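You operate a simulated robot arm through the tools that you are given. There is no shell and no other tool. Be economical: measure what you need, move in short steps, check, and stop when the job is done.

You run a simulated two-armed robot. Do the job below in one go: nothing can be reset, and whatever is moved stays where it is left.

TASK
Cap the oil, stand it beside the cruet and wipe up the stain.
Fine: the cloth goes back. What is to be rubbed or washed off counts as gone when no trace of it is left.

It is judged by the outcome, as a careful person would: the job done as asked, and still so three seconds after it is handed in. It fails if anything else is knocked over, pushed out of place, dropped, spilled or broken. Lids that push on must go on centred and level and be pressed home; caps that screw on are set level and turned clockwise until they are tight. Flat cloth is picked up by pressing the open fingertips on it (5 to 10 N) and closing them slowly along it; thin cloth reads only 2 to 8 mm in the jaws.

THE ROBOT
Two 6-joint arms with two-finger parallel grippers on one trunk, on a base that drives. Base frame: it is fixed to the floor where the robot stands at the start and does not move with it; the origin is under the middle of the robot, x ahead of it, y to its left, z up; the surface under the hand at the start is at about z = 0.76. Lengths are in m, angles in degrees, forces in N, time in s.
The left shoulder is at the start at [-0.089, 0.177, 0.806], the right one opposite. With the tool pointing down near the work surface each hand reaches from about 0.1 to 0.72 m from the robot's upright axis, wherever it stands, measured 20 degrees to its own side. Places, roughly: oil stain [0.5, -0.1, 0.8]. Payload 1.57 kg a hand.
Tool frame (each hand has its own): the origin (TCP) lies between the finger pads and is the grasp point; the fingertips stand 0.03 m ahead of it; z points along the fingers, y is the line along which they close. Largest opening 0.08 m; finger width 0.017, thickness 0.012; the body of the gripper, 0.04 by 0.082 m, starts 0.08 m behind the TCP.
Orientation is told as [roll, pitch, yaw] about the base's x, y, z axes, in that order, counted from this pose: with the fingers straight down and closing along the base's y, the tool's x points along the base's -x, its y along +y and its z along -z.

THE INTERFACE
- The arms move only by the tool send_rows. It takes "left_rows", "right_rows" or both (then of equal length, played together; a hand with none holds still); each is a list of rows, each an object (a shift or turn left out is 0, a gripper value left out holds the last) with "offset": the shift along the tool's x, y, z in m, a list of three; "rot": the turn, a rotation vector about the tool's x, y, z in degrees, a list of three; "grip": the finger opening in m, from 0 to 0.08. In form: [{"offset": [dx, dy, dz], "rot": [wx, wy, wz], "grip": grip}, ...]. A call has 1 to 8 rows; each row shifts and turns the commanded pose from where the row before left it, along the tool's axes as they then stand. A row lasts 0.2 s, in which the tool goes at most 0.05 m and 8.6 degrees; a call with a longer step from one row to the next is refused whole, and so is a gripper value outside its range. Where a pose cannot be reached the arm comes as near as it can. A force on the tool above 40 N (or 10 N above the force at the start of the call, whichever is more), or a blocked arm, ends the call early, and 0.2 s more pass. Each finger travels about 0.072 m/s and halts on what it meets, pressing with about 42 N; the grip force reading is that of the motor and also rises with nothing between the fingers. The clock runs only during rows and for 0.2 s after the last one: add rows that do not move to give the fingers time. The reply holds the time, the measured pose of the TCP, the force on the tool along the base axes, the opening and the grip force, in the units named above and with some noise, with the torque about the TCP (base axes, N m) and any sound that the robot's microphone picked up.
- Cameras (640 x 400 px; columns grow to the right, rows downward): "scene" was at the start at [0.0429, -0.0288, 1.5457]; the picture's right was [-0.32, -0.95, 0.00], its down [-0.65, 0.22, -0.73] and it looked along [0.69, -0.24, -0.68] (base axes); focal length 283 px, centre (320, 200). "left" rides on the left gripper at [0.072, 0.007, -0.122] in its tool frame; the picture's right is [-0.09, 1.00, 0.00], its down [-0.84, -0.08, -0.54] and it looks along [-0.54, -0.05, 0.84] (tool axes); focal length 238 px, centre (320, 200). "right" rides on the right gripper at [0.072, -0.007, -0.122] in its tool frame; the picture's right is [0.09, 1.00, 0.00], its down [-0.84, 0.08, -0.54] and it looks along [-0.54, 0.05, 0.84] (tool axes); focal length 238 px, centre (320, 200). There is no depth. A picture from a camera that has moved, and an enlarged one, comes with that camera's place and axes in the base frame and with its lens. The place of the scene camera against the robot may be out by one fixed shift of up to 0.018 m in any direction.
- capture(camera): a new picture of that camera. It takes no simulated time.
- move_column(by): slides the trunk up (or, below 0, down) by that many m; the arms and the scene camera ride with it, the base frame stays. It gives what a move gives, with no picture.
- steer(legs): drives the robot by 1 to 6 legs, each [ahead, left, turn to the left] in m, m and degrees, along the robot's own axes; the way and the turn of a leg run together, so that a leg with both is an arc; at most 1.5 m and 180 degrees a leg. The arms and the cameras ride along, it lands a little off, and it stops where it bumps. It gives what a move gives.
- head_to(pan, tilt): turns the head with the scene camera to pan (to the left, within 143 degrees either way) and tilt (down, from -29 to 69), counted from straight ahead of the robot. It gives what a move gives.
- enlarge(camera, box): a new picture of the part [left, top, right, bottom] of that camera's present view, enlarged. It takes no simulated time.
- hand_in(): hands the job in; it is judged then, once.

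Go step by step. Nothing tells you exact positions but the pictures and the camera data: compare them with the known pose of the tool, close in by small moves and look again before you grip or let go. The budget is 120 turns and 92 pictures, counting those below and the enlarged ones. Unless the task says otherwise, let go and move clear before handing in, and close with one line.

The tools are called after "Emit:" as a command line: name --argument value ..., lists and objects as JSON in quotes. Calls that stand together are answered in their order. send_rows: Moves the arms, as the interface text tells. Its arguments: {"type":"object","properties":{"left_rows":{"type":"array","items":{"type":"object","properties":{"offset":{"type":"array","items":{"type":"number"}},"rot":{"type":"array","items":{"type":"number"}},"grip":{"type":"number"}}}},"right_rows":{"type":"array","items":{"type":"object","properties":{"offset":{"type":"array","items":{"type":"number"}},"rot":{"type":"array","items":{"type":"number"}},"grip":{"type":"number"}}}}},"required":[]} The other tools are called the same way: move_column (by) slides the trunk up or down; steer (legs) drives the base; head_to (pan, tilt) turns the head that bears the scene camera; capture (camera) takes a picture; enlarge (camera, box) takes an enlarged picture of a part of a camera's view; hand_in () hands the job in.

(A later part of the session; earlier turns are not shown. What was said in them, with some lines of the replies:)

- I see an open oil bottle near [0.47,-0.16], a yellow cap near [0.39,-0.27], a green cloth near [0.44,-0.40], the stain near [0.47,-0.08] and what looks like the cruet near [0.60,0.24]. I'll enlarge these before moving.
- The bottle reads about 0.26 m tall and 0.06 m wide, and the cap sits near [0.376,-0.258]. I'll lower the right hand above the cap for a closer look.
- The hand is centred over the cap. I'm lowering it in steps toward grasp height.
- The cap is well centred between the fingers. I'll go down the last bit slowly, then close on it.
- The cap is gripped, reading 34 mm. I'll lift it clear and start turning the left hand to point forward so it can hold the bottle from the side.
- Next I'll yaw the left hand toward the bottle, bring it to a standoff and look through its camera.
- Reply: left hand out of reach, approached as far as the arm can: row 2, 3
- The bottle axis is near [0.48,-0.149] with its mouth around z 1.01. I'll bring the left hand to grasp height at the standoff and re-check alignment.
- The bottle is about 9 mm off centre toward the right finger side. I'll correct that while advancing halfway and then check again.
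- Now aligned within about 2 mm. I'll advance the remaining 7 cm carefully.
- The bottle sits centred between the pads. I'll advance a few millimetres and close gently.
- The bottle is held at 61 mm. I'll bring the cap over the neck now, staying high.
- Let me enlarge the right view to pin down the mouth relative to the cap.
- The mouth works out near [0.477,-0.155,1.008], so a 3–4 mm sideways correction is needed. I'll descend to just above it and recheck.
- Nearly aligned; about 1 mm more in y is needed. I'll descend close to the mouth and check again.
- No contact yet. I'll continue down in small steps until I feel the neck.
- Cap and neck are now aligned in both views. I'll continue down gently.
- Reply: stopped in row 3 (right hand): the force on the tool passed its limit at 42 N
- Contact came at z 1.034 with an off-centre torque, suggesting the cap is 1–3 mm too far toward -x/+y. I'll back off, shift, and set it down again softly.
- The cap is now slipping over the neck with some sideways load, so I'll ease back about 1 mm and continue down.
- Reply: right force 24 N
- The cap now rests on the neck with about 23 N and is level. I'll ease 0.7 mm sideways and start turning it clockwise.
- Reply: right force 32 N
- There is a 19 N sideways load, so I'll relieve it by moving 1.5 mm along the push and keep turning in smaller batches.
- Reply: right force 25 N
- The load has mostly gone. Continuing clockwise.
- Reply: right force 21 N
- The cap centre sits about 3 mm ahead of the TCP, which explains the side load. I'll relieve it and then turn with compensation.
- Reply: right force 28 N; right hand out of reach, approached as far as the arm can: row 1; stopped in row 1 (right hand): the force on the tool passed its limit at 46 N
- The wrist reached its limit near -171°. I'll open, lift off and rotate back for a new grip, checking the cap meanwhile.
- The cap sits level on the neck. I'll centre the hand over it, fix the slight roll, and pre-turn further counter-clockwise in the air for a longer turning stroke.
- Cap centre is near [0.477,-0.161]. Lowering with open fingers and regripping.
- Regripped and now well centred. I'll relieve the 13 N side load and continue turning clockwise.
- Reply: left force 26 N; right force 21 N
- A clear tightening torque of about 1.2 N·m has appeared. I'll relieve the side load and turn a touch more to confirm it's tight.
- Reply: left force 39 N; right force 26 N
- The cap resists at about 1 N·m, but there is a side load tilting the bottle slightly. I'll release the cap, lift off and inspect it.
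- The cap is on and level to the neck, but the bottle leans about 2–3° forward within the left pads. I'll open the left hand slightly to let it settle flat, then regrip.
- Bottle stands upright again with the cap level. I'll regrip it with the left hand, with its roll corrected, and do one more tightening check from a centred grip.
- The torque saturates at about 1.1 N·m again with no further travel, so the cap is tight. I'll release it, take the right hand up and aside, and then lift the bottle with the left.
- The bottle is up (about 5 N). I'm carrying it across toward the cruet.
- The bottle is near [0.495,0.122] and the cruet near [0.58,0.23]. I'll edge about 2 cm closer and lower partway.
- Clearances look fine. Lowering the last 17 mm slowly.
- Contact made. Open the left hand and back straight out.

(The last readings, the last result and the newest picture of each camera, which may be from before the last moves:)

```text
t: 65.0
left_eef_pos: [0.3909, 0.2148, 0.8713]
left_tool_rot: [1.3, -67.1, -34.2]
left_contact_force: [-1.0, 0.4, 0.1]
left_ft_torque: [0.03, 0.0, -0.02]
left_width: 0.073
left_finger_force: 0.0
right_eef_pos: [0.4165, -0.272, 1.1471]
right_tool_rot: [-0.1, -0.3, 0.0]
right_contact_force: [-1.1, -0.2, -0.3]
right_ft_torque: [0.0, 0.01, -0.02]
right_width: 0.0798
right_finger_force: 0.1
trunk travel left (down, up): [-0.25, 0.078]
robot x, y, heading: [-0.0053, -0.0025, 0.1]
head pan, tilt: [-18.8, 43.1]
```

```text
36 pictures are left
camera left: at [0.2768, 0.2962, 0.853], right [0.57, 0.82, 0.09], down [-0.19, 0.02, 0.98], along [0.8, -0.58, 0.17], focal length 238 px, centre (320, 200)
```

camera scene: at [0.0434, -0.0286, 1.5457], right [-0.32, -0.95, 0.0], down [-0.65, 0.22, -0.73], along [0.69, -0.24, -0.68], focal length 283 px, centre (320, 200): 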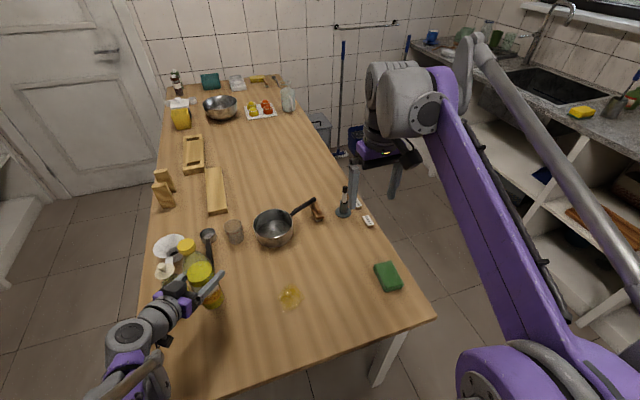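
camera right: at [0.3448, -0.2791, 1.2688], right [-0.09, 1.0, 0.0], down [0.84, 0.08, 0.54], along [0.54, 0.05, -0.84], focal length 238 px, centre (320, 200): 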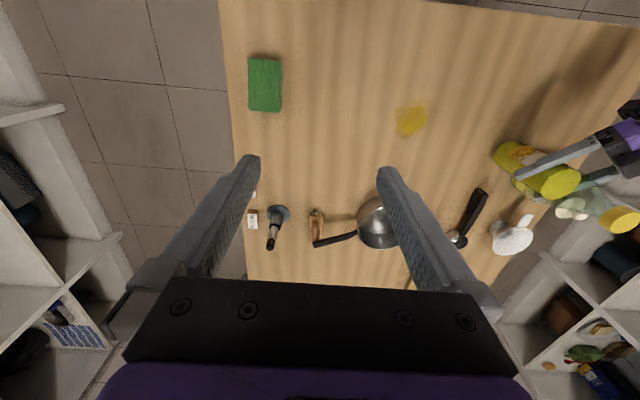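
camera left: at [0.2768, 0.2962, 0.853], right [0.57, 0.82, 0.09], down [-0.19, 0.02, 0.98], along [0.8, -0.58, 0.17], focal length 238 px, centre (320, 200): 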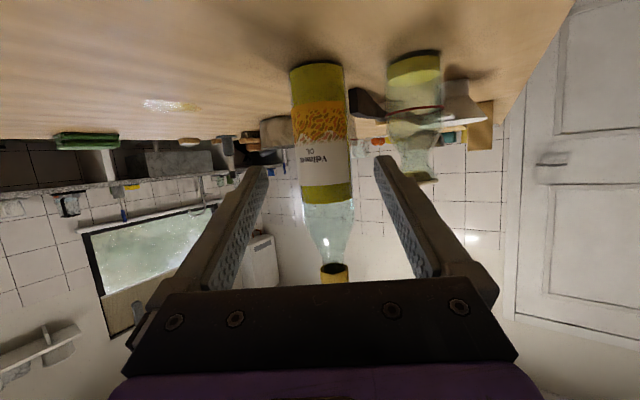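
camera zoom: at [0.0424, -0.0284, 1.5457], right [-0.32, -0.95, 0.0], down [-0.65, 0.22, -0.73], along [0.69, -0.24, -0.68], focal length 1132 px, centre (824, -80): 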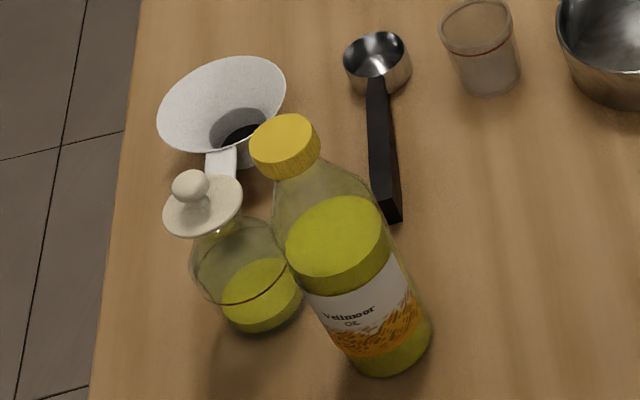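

The bottle stands upright beside the cruet with its cap on. Next I'll raise the left hand clear and take the right hand above the green cloth.

Emit:
send_rows --left_rows '[{"offset": [0, 0, -0.02]}, {"offset": [-0.0368, 0, -0.0156]}, {"offset": [-0.0368, 0, -0.0156]}, {"offset": [-0.0368, 0, -0.0156]}, {"offset": [-0.0368, 0, -0.0156]}, {}]' --right_rows '[{"offset": [0.0004, -0.0177, 0.0412]}, {"offset": [0.0004, -0.0177, 0.0412]}, {"offset": [0.0004, -0.0177, 0.0412]}, {"offset": [0.0004, -0.0177, 0.0412]}, {"offset": [0.0004, -0.0177, 0.0412]}, {"offset": [0.0004, -0.0177, 0.0412]}]'

Emit:
capture --camera "right"

Emit:
enlarge --camera "scene" --box '[270, 230, 430, 330]'

```text
t: 66.4
left_eef_pos: [0.3751, 0.2227, 1.0394]
left_tool_rot: [1.3, -67.1, -34.1]
left_contact_force: [-0.2, 0.0, -0.3]
left_ft_torque: [-0.03, 0.01, 0.01]
left_width: 0.0732
left_finger_force: 0.0
right_eef_pos: [0.4187, -0.3823, 0.895]
right_tool_rot: [-0.1, -0.1, 0.0]
right_contact_force: [1.2, -0.1, 0.8]
right_ft_torque: [0.02, 0.01, -0.02]
right_width: 0.08
right_finger_force: 0.1
trunk travel left (down, up): [-0.25, 0.078]
robot x, y, heading: [0.0002, -0.0027, 0.1]
head pan, tilt: [-18.8, 43.1]
```

```text
35 pictures are left
camera right: at [0.3458, -0.3879, 1.0174], right [-0.09, 1.0, 0.0], down [0.84, 0.08, 0.54], along [0.54, 0.05, -0.84], focal length 238 px, centre (320, 200)
```

right: 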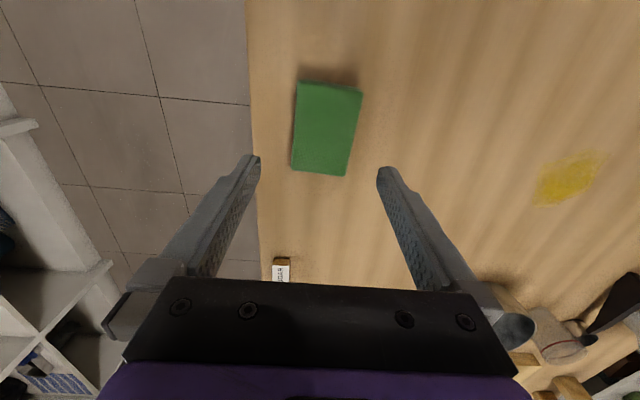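

```text
4.00 times, centred on (350, 280) of scene
camera zoom: at [0.0441, -0.0293, 1.5456], right [-0.32, -0.95, 0.0], down [-0.65, 0.22, -0.73], along [0.69, -0.24, -0.68], focal length 1132 px, centre (200, -120)
```

zoom: 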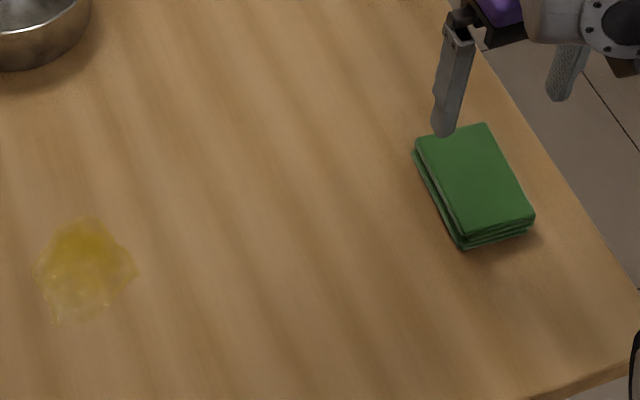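

The folded cloth is centred at about [0.418,-0.378], 60 x 88 mm, aligned with the axes. It fits between the open fingers, so I'll straddle it.

Emit:
send_rows --right_rows '[{"offset": [0.001, 0.0047, 0.03]}, {"offset": [0, 0, 0.03]}, {"offset": [0, 0, 0.015]}, {}]'

Emit:
capture --camera "right"

```text
t: 67.4
left_eef_pos: [0.3735, 0.221, 1.0401]
left_tool_rot: [1.3, -67.1, -34.1]
left_contact_force: [0.4, 0.0, 0.0]
left_ft_torque: [0.02, 0.0, -0.03]
left_width: 0.0731
left_finger_force: 0.0
right_eef_pos: [0.4164, -0.3754, 0.8222]
right_tool_rot: [-0.2, 0.0, 0.0]
right_contact_force: [-0.4, -0.1, 0.0]
right_ft_torque: [0.01, -0.03, 0.01]
right_width: 0.08
right_finger_force: 0.0
trunk travel left (down, up): [-0.25, 0.078]
robot x, y, heading: [-0.0, -0.0, -0.0]
head pan, tilt: [-18.8, 43.1]
```

```text
33 pictures are left
camera right: at [0.344, -0.3821, 0.9452], right [-0.09, 1.0, 0.0], down [0.84, 0.08, 0.54], along [0.54, 0.05, -0.84], focal length 238 px, centre (320, 200)
```

right: 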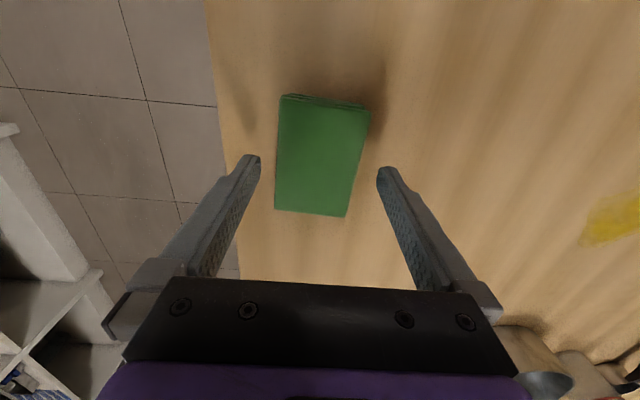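

Centred. Going down the last part and closing slowly.

Emit:
send_rows --right_rows '[{"offset": [0, 0, 0.012]}, {"offset": [0, 0, 0.009]}, {"offset": [0, 0, 0.003]}, {"grip": 0.068}, {"grip": 0.06}, {"grip": 0.054}, {}]'

Emit:
capture --camera "right"

```text
t: 69.0
left_eef_pos: [0.3746, 0.2209, 1.039]
left_tool_rot: [1.4, -67.1, -34.1]
left_contact_force: [-0.3, 0.9, -0.3]
left_ft_torque: [0.0, 0.0, 0.0]
left_width: 0.073
left_finger_force: 0.0
right_eef_pos: [0.4178, -0.3759, 0.8003]
right_tool_rot: [-0.1, -0.1, 0.0]
right_contact_force: [0.9, 1.2, -0.7]
right_ft_torque: [-0.02, 0.0, -0.02]
right_width: 0.0593
right_finger_force: 42.4
trunk travel left (down, up): [-0.25, 0.078]
robot x, y, heading: [0.0004, 0.0017, -0.0]
head pan, tilt: [-18.8, 43.1]
```

```text
32 pictures are left
camera right: at [0.344, -0.3823, 0.9227], right [-0.09, 1.0, 0.0], down [0.84, 0.08, 0.54], along [0.54, 0.05, -0.84], focal length 238 px, centre (320, 200)
```

right: 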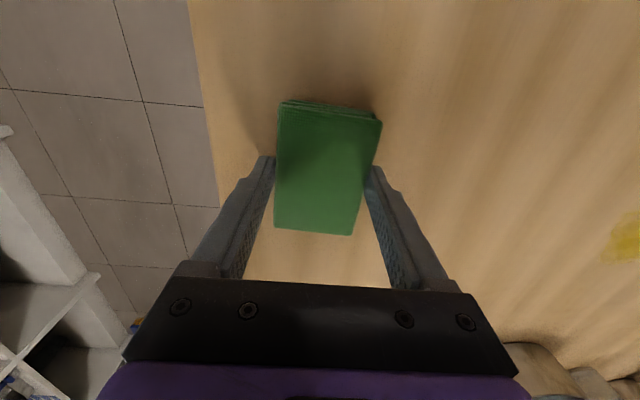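

The cloth is held as a firm folded pad. I'll lift it and carry it over the stain.

Emit:
send_rows --right_rows '[{"offset": [0, 0, -0.02]}, {"offset": [0, 0, -0.04]}, {"offset": [-0.006, 0.046, 0]}, {"offset": [-0.006, 0.046, 0]}, {"offset": [-0.006, 0.046, 0]}, {"offset": [-0.006, 0.046, 0]}, {"offset": [-0.006, 0.046, 0]}]'

Emit:
capture --camera "right"

Emit:
enlarge --camera "scene" --box '[240, 230, 400, 330]'

```text
t: 70.6
left_eef_pos: [0.3746, 0.2224, 1.0394]
left_tool_rot: [1.2, -67.1, -34.0]
left_contact_force: [-0.1, -0.8, -0.2]
left_ft_torque: [0.01, -0.01, 0.01]
left_width: 0.0729
left_finger_force: 0.0
right_eef_pos: [0.4454, -0.1464, 0.8616]
right_tool_rot: [0.0, -0.1, -0.2]
right_contact_force: [-0.5, -1.3, -1.4]
right_ft_torque: [0.0, -0.04, 0.0]
right_width: 0.059
right_finger_force: 42.2
trunk travel left (down, up): [-0.25, 0.078]
robot x, y, heading: [0.0012, -0.0029, -0.0]
head pan, tilt: [-18.8, 43.1]
```

```text
31 pictures are left
camera right: at [0.3733, -0.1528, 0.9827], right [-0.09, 1.0, 0.0], down [0.84, 0.08, 0.54], along [0.54, 0.05, -0.84], focal length 238 px, centre (320, 200)
```

right: 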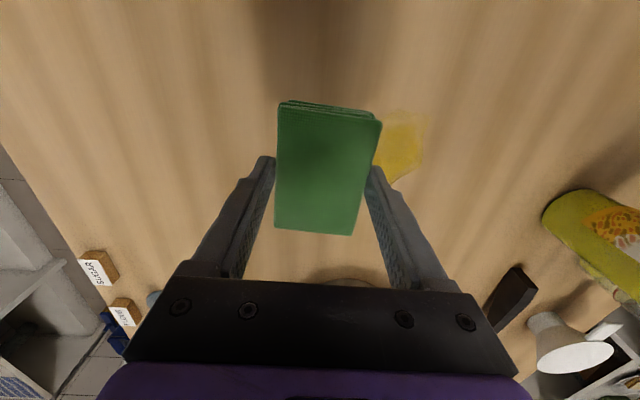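

```text
4.00 times, centred on (320, 280) of scene
camera zoom: at [0.0434, -0.028, 1.5457], right [-0.32, -0.95, 0.0], down [-0.65, 0.22, -0.73], along [0.69, -0.24, -0.68], focal length 1132 px, centre (320, -120)
```

zoom: 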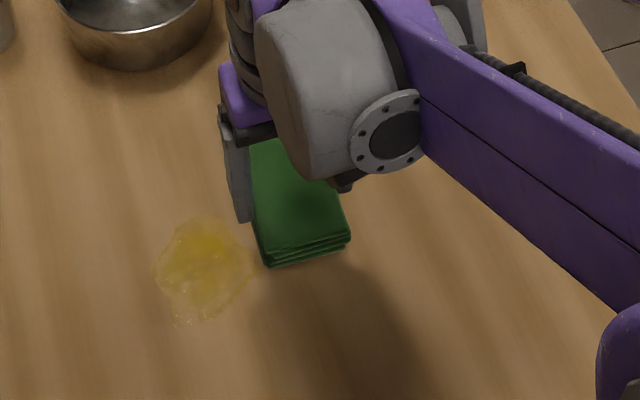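

Emit:
send_rows --right_rows '[{"offset": [-0.002, 0.036, 0.01]}, {"offset": [-0.002, 0.03, 0.02]}, {"offset": [0, 0, 0.02]}, {"offset": [0, 0, 0.007]}, {"offset": [0, 0, 0.003]}, {}]'

```text
t: 72.0
left_eef_pos: [0.3735, 0.2216, 1.0394]
left_tool_rot: [1.2, -67.2, -34.1]
left_contact_force: [-0.3, 0.1, -0.6]
left_ft_torque: [0.03, 0.02, 0.0]
left_width: 0.0732
left_finger_force: 0.1
right_eef_pos: [0.4488, -0.0782, 0.8006]
right_tool_rot: [-0.1, -0.2, -0.1]
right_contact_force: [1.7, 1.7, 17.1]
right_ft_torque: [0.17, 0.07, -0.13]
right_width: 0.0589
right_finger_force: 42.1
trunk travel left (down, up): [-0.25, 0.078]
robot x, y, heading: [0.0025, -0.0007, 0.1]
head pan, tilt: [-18.8, 43.1]
```

The pad presses on the stain with 17 N. I'll ease it a little and start rubbing across.

Emit:
send_rows --right_rows '[{"offset": [0, 0.025, -0.0006]}, {"offset": [0, 0.02, 0]}, {"offset": [0, -0.03, 0]}, {"offset": [0, -0.03, 0]}, {"offset": [0, -0.03, 0]}, {"offset": [0.025, 0.03, 0]}, {"offset": [0, 0.03, 0]}, {"offset": [0, 0.03, 0]}]'

Emit:
send_rows --right_rows '[{"offset": [0, -0.03, 0]}, {"offset": [0, -0.03, 0]}, {"offset": [0, -0.03, 0]}, {"offset": [-0.04, 0, 0]}, {"offset": [-0.01, 0.03, 0]}, {"offset": [0, 0.03, 0]}, {"offset": [0, 0.03, 0]}, {"offset": [0, -0.03, 0]}]'

Emit:
send_rows --right_rows '[{"offset": [0, -0.03, 0]}, {"offset": [0, -0.03, 0]}, {"offset": [0.025, 0.03, 0]}, {"offset": [0, 0.03, 0]}, {"offset": [0, 0.03, 0]}, {"offset": [0, -0.03, 0]}, {"offset": [0, -0.03, 0]}, {"offset": [0, -0.045, 0]}]'

Emit:
send_rows --right_rows '[{"offset": [0, -0.03, -0.02]}, {"offset": [0, -0.04, -0.02]}]'

Emit:
enlarge --camera "scene" --box '[240, 230, 400, 330]'

```text
t: 73.8
left_eef_pos: [0.3736, 0.2225, 1.0393]
left_tool_rot: [1.3, -67.1, -34.1]
left_contact_force: [0.2, 0.6, -1.0]
left_ft_torque: [0.03, 0.0, 0.0]
left_width: 0.0731
left_finger_force: 0.0
right_eef_pos: [0.4244, -0.0314, 0.803]
right_tool_rot: [0.0, -0.1, 0.0]
right_contact_force: [-0.7, -0.4, -0.2]
right_ft_torque: [-0.04, -0.01, -0.01]
right_width: 0.0589
right_finger_force: 42.0
trunk travel left (down, up): [-0.25, 0.078]
robot x, y, heading: [-0.0005, 0.004, 0.1]
head pan, tilt: [-18.8, 43.1]
```

```text
t: 75.6
left_eef_pos: [0.3743, 0.2208, 1.0403]
left_tool_rot: [1.5, -67.1, -34.3]
left_contact_force: [0.3, 0.4, 0.0]
left_ft_torque: [0.03, 0.02, 0.01]
left_width: 0.0732
left_finger_force: 0.1
right_eef_pos: [0.4742, -0.0638, 0.8019]
right_tool_rot: [-0.2, -0.1, 0.0]
right_contact_force: [0.6, -0.3, -1.4]
right_ft_torque: [0.03, 0.03, 0.0]
right_width: 0.0586
right_finger_force: 42.2
trunk travel left (down, up): [-0.25, 0.078]
robot x, y, heading: [-0.0012, -0.0012, -0.1]
head pan, tilt: [-18.8, 43.1]
```

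```text
t: 77.4
left_eef_pos: [0.3747, 0.2214, 1.0398]
left_tool_rot: [1.4, -67.1, -34.3]
left_contact_force: [-0.1, -0.3, 0.2]
left_ft_torque: [0.04, 0.0, 0.01]
left_width: 0.0731
left_finger_force: 0.0
right_eef_pos: [0.4486, -0.14, 0.8011]
right_tool_rot: [-0.1, -0.2, 0.0]
right_contact_force: [-0.8, 0.2, -0.3]
right_ft_torque: [-0.02, -0.01, -0.02]
right_width: 0.0587
right_finger_force: 41.8
trunk travel left (down, up): [-0.25, 0.078]
robot x, y, heading: [0.0026, 0.0027, -0.2]
head pan, tilt: [-18.8, 43.1]
```

```text
t: 78.0
left_eef_pos: [0.3745, 0.2213, 1.0402]
left_tool_rot: [1.3, -67.1, -34.1]
left_contact_force: [0.4, -0.2, -0.4]
left_ft_torque: [-0.01, 0.04, 0.0]
left_width: 0.0728
left_finger_force: 0.0
right_eef_pos: [0.449, -0.2068, 0.8408]
right_tool_rot: [-0.1, 0.0, 0.0]
right_contact_force: [0.5, -0.7, -0.4]
right_ft_torque: [0.0, 0.02, 0.0]
right_width: 0.059
right_finger_force: 41.6
trunk travel left (down, up): [-0.25, 0.078]
robot x, y, heading: [-0.0017, 0.0005, 0.1]
head pan, tilt: [-18.8, 43.1]
```

```text
4.00 times, centred on (320, 280) of scene
camera zoom: at [0.0429, -0.0294, 1.5457], right [-0.32, -0.95, 0.0], down [-0.65, 0.22, -0.73], along [0.69, -0.24, -0.68], focal length 1132 px, centre (320, -120)
```

zoom: 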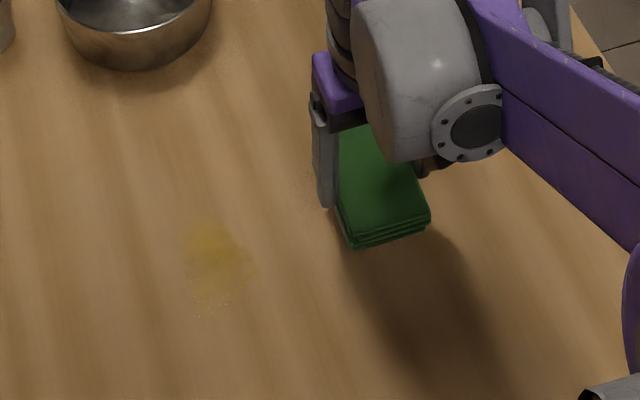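

The stain is fainter; the contact was too light. I'll return and press properly before rubbing again.

Emit:
send_rows --right_rows '[{"offset": [0, 0.045, 0]}, {"offset": [0, 0.045, 0.01]}, {"offset": [0, 0.027, 0.02]}, {"offset": [0, 0, 0.01]}, {"offset": [0, 0, 0.0012]}, {}]'

```text
t: 79.4
left_eef_pos: [0.3732, 0.2224, 1.0401]
left_tool_rot: [1.3, -67.1, -34.1]
left_contact_force: [-0.3, 0.2, 0.5]
left_ft_torque: [-0.03, -0.02, 0.04]
left_width: 0.0731
left_finger_force: 0.2
right_eef_pos: [0.4497, -0.0915, 0.7995]
right_tool_rot: [-0.1, -0.2, 0.0]
right_contact_force: [0.9, 1.7, 8.0]
right_ft_torque: [0.15, -0.01, -0.02]
right_width: 0.0587
right_finger_force: 41.3
trunk travel left (down, up): [-0.25, 0.078]
robot x, y, heading: [0.0047, 0.0003, -0.0]
head pan, tilt: [-18.8, 43.1]
```

8 N now; rubbing with this pressure plus a hair more.

Emit:
send_rows --right_rows '[{"offset": [0, 0.025, 0.0004]}, {"offset": [0, 0.025, 0]}, {"offset": [0, -0.03, 0]}, {"offset": [0, -0.03, 0]}, {"offset": [0, -0.03, 0]}, {"offset": [0.02, 0.03, 0]}, {"offset": [0, 0.03, 0]}, {"offset": [0, 0.03, 0]}]'

Emit:
send_rows --right_rows '[{"offset": [0, -0.03, 0]}, {"offset": [0, -0.03, 0]}, {"offset": [0, -0.03, 0]}, {"offset": [-0.04, 0, 0]}, {"offset": [0, 0.03, 0]}, {"offset": [0, 0.03, 0]}, {"offset": [0, 0.03, 0]}, {"offset": [0, -0.03, 0]}]'

Emit:
send_rows --right_rows '[{"offset": [0, -0.03, 0]}, {"offset": [0.02, -0.03, 0]}, {"offset": [0, 0.03, 0]}, {"offset": [0, 0.03, 0]}, {"offset": [0, -0.03, 0]}, {"offset": [0, -0.03, 0]}, {"offset": [0, -0.03, 0]}]'

Emit:
send_rows --right_rows '[{"offset": [0, -0.03, -0.02]}, {"offset": [0, -0.04, -0.02]}]'

Emit:
enlarge --camera "scene" --box '[240, 230, 400, 330]'

```text
t: 81.2
left_eef_pos: [0.3732, 0.2207, 1.0415]
left_tool_rot: [1.4, -67.2, -34.2]
left_contact_force: [-0.1, -0.1, -0.4]
left_ft_torque: [-0.01, -0.01, -0.01]
left_width: 0.0731
left_finger_force: 0.1
right_eef_pos: [0.4283, -0.0507, 0.7997]
right_tool_rot: [-0.4, -0.2, -0.1]
right_contact_force: [-1.8, -1.8, 22.2]
right_ft_torque: [0.41, -0.19, 0.14]
right_width: 0.0589
right_finger_force: 42.4
trunk travel left (down, up): [-0.25, 0.078]
robot x, y, heading: [-0.0009, 0.0005, -0.1]
head pan, tilt: [-18.8, 43.1]
stopped in row 8 (right hand): the force on the tool passed its limit at 44 N (the readings are from after the stop); the commanded pose is now the measured one
```

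```text
t: 83.0
left_eef_pos: [0.3739, 0.2206, 1.0398]
left_tool_rot: [1.4, -67.0, -34.2]
left_contact_force: [0.4, 0.0, -0.8]
left_ft_torque: [0.01, -0.02, 0.03]
left_width: 0.0728
left_finger_force: 0.0
right_eef_pos: [0.4697, -0.0818, 0.8005]
right_tool_rot: [-0.3, -0.1, -0.1]
right_contact_force: [-0.7, -0.3, 3.4]
right_ft_torque: [0.13, 0.01, -0.03]
right_width: 0.0589
right_finger_force: 41.5
trunk travel left (down, up): [-0.25, 0.078]
robot x, y, heading: [0.0039, -0.0016, 0.0]
head pan, tilt: [-18.8, 43.1]
```

```text
t: 84.6
left_eef_pos: [0.3741, 0.2214, 1.0398]
left_tool_rot: [1.3, -67.0, -34.3]
left_contact_force: [0.0, 0.0, 0.2]
left_ft_torque: [0.0, -0.01, 0.01]
left_width: 0.073
left_finger_force: 0.1
right_eef_pos: [0.4484, -0.1718, 0.8003]
right_tool_rot: [-0.4, -0.2, 0.0]
right_contact_force: [0.8, 1.7, 2.5]
right_ft_torque: [0.14, -0.08, 0.02]
right_width: 0.0589
right_finger_force: 42.4
trunk travel left (down, up): [-0.25, 0.078]
robot x, y, heading: [-0.0003, 0.0017, 0.0]
head pan, tilt: [-18.8, 43.1]
```

```text
t: 85.2
left_eef_pos: [0.3739, 0.2217, 1.0393]
left_tool_rot: [1.4, -67.0, -34.2]
left_contact_force: [0.3, -0.1, -0.6]
left_ft_torque: [0.0, -0.01, 0.0]
left_width: 0.0729
left_finger_force: 0.0
right_eef_pos: [0.4494, -0.2426, 0.8406]
right_tool_rot: [-0.3, -0.1, -0.2]
right_contact_force: [-1.6, -0.1, -1.2]
right_ft_torque: [-0.02, -0.01, 0.02]
right_width: 0.0588
right_finger_force: 42.3
trunk travel left (down, up): [-0.25, 0.078]
robot x, y, heading: [0.0013, 0.0008, -0.1]
head pan, tilt: [-18.8, 43.1]
```

```text
4.00 times, centred on (320, 280) of scene
camera zoom: at [0.0428, -0.0297, 1.5456], right [-0.32, -0.95, 0.0], down [-0.65, 0.22, -0.73], along [0.69, -0.24, -0.68], focal length 1132 px, centre (320, -120)
```

zoom: 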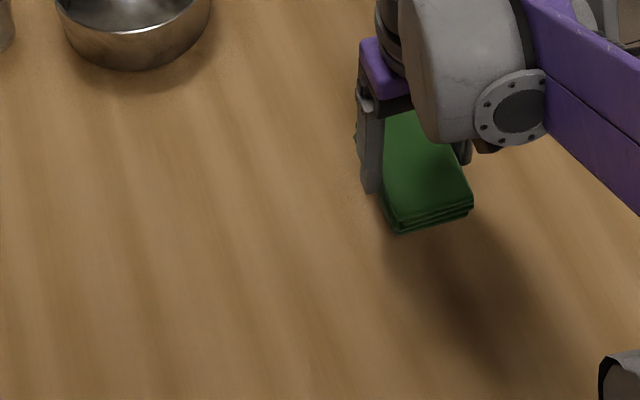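

The stain seems gone; I'll look closer from two cameras to be sure.

Emit:
enlarge --camera "scene" --box '[264, 270, 328, 318]'

Emit:
enlarge --camera "right" --box '[380, 20, 600, 180]'

```text
8.33 times, centred on (296, 294) of scene
camera zoom: at [0.0428, -0.0297, 1.5456], right [-0.32, -0.95, 0.0], down [-0.65, 0.22, -0.73], along [0.69, -0.24, -0.68], focal length 2359 px, centre (520, -583)
```

zoom: 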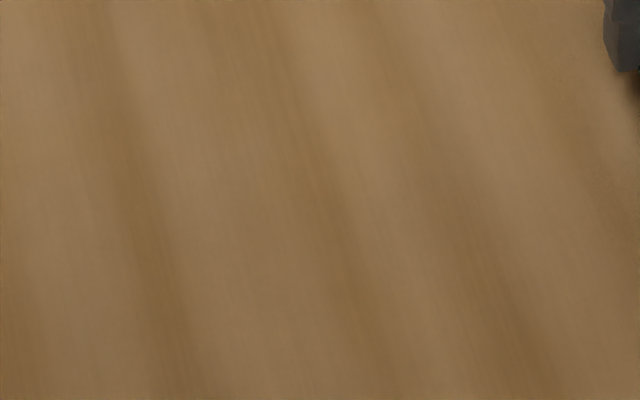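

```text
2.50 times, centred on (490, 100) of right
camera zoom: at [0.3769, -0.2485, 0.9638], right [-0.09, 1.0, -0.01], down [0.84, 0.08, 0.54], along [0.54, 0.04, -0.84], focal length 596 px, centre (-105, 450)
```

zoom: 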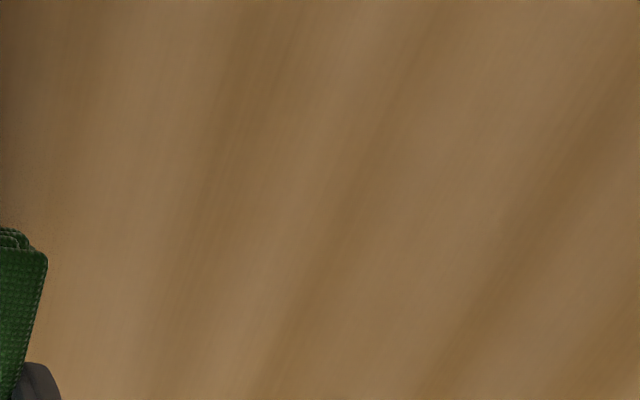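

No trace is left. I'm taking the cloth back to its original spot at [0.418,-0.376].

Emit:
send_rows --right_rows '[{"offset": [0.0079, -0.0333, 0], "rot": [0.3, 0, 0]}, {"offset": [0.0079, -0.0333, 0]}, {"offset": [0.0079, -0.0333, 0]}, {"offset": [0.0079, -0.0333, 0]}, {"offset": [0, 0, 0.02]}, {"offset": [0, 0, 0.015]}, {}]'

Emit:
capture --camera "right"

```text
t: 86.8
left_eef_pos: [0.3742, 0.2218, 1.039]
left_tool_rot: [1.3, -67.1, -34.0]
left_contact_force: [0.7, -0.5, 0.3]
left_ft_torque: [0.01, -0.03, 0.01]
left_width: 0.073
left_finger_force: 0.1
right_eef_pos: [0.418, -0.3756, 0.8078]
right_tool_rot: [-0.7, -0.1, -0.1]
right_contact_force: [0.8, -0.3, -0.5]
right_ft_torque: [0.02, 0.0, 0.0]
right_width: 0.0586
right_finger_force: 41.8
trunk travel left (down, up): [-0.25, 0.078]
robot x, y, heading: [-0.0018, 0.0015, -0.2]
head pan, tilt: [-18.8, 43.1]
```

```text
25 pictures are left
camera right: at [0.345, -0.3813, 0.93], right [-0.09, 1.0, -0.01], down [0.84, 0.08, 0.54], along [0.54, 0.04, -0.84], focal length 238 px, centre (320, 200)
```

right: 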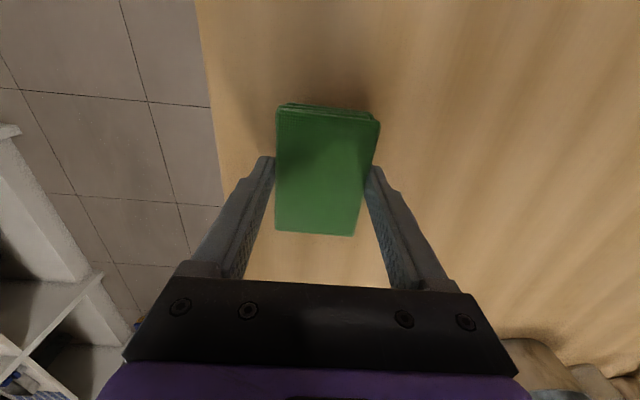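

Emit:
send_rows --right_rows '[{"offset": [0, 0, 0.004], "rot": [-0.6, 0, 0]}, {"offset": [0, 0, 0.002]}, {"offset": [0, 0, 0.001]}, {}]'

```text
t: 87.8
left_eef_pos: [0.3743, 0.2231, 1.0404]
left_tool_rot: [1.3, -67.2, -34.1]
left_contact_force: [0.4, -0.2, -0.2]
left_ft_torque: [0.0, -0.03, -0.01]
left_width: 0.0729
left_finger_force: 0.0
right_eef_pos: [0.4167, -0.3759, 0.8003]
right_tool_rot: [-0.2, 0.0, -0.1]
right_contact_force: [1.5, -2.7, 7.2]
right_ft_torque: [-0.15, -0.11, -0.02]
right_width: 0.0587
right_finger_force: 42.4
trunk travel left (down, up): [-0.25, 0.078]
robot x, y, heading: [-0.003, 0.0028, -0.2]
head pan, tilt: [-18.8, 43.1]
```

It is resting on the table (7 N). I'll open, lift away and look over the scene.

Emit:
send_rows --right_rows '[{"grip": 0.063}, {"grip": 0.07}, {"grip": 0.08}, {}, {"offset": [0, 0, -0.03]}, {"offset": [0, 0, -0.045]}, {"offset": [0, 0, -0.045]}, {"offset": [0, 0, -0.045]}]'

Emit:
send_rows --right_rows '[{"offset": [0.02, -0.02, -0.04]}, {"offset": [0.02, -0.02, -0.04]}]'

Emit:
capture --camera "scene"

Emit:
capture --camera "right"

Emit:
enlarge --camera "scene" --box '[130, 210, 290, 320]'

```text
t: 89.6
left_eef_pos: [0.3741, 0.2227, 1.0406]
left_tool_rot: [1.2, -67.1, -34.1]
left_contact_force: [0.2, 0.6, 0.6]
left_ft_torque: [-0.02, 0.03, -0.01]
left_width: 0.0728
left_finger_force: 0.0
right_eef_pos: [0.4128, -0.3737, 0.9634]
right_tool_rot: [-0.1, -0.1, -0.1]
right_contact_force: [0.3, -0.4, -0.5]
right_ft_torque: [0.0, -0.03, 0.04]
right_width: 0.0799
right_finger_force: 0.0
trunk travel left (down, up): [-0.25, 0.078]
robot x, y, heading: [-0.0031, -0.0018, 0.2]
head pan, tilt: [-18.8, 43.1]
```

```text
t: 90.2
left_eef_pos: [0.3733, 0.2216, 1.0392]
left_tool_rot: [1.4, -67.1, -34.2]
left_contact_force: [-1.2, -0.2, 0.2]
left_ft_torque: [0.01, -0.01, 0.01]
left_width: 0.0729
left_finger_force: 0.1
right_eef_pos: [0.374, -0.415, 1.0435]
right_tool_rot: [0.0, -0.2, -0.1]
right_contact_force: [-0.6, -0.7, 0.6]
right_ft_torque: [0.01, 0.01, -0.02]
right_width: 0.0801
right_finger_force: 0.0
trunk travel left (down, up): [-0.25, 0.078]
robot x, y, heading: [-0.0028, 0.0001, -0.0]
head pan, tilt: [-18.8, 43.1]
```

```text
24 pictures are left
camera scene: at [0.0425, -0.0291, 1.5457], right [-0.32, -0.95, 0.0], down [-0.65, 0.22, -0.73], along [0.69, -0.24, -0.68], focal length 283 px, centre (320, 200)
```

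scene: 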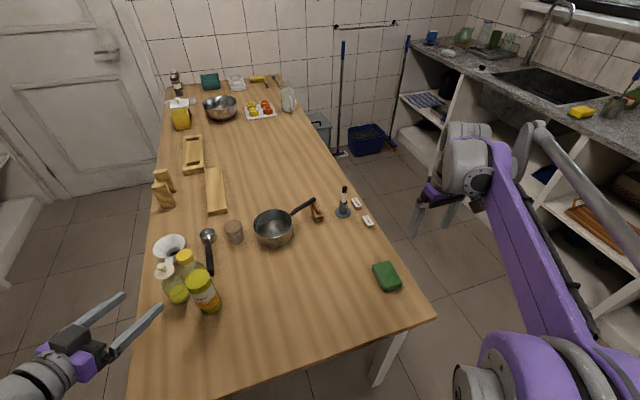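

```text
23 pictures are left
camera right: at [0.3007, -0.4224, 1.1657], right [-0.09, 1.0, 0.0], down [0.84, 0.08, 0.54], along [0.54, 0.05, -0.84], focal length 238 px, centre (320, 200)
```

right: 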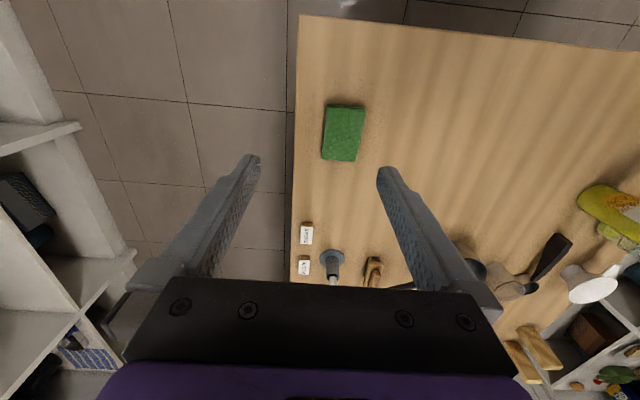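

```text
3.64 times, centred on (210, 265) of scene
camera zoom: at [0.0425, -0.0291, 1.5457], right [-0.32, -0.95, 0.0], down [-0.65, 0.22, -0.73], along [0.69, -0.24, -0.68], focal length 1029 px, centre (720, -36)
```

zoom: 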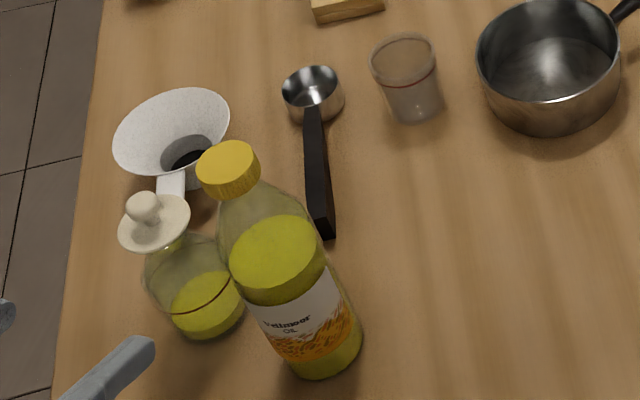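

The bottle is capped and upright beside the cruet, the stain is gone, the cloth is back in its place, and both hands are clear. I'm handing in.

Emit:
hand_in

```text
The job is handed in.
```

The oil is capped tight and standing beside the cruet, the stain is wiped away with no trace visible, and the folded cloth is back where it was.
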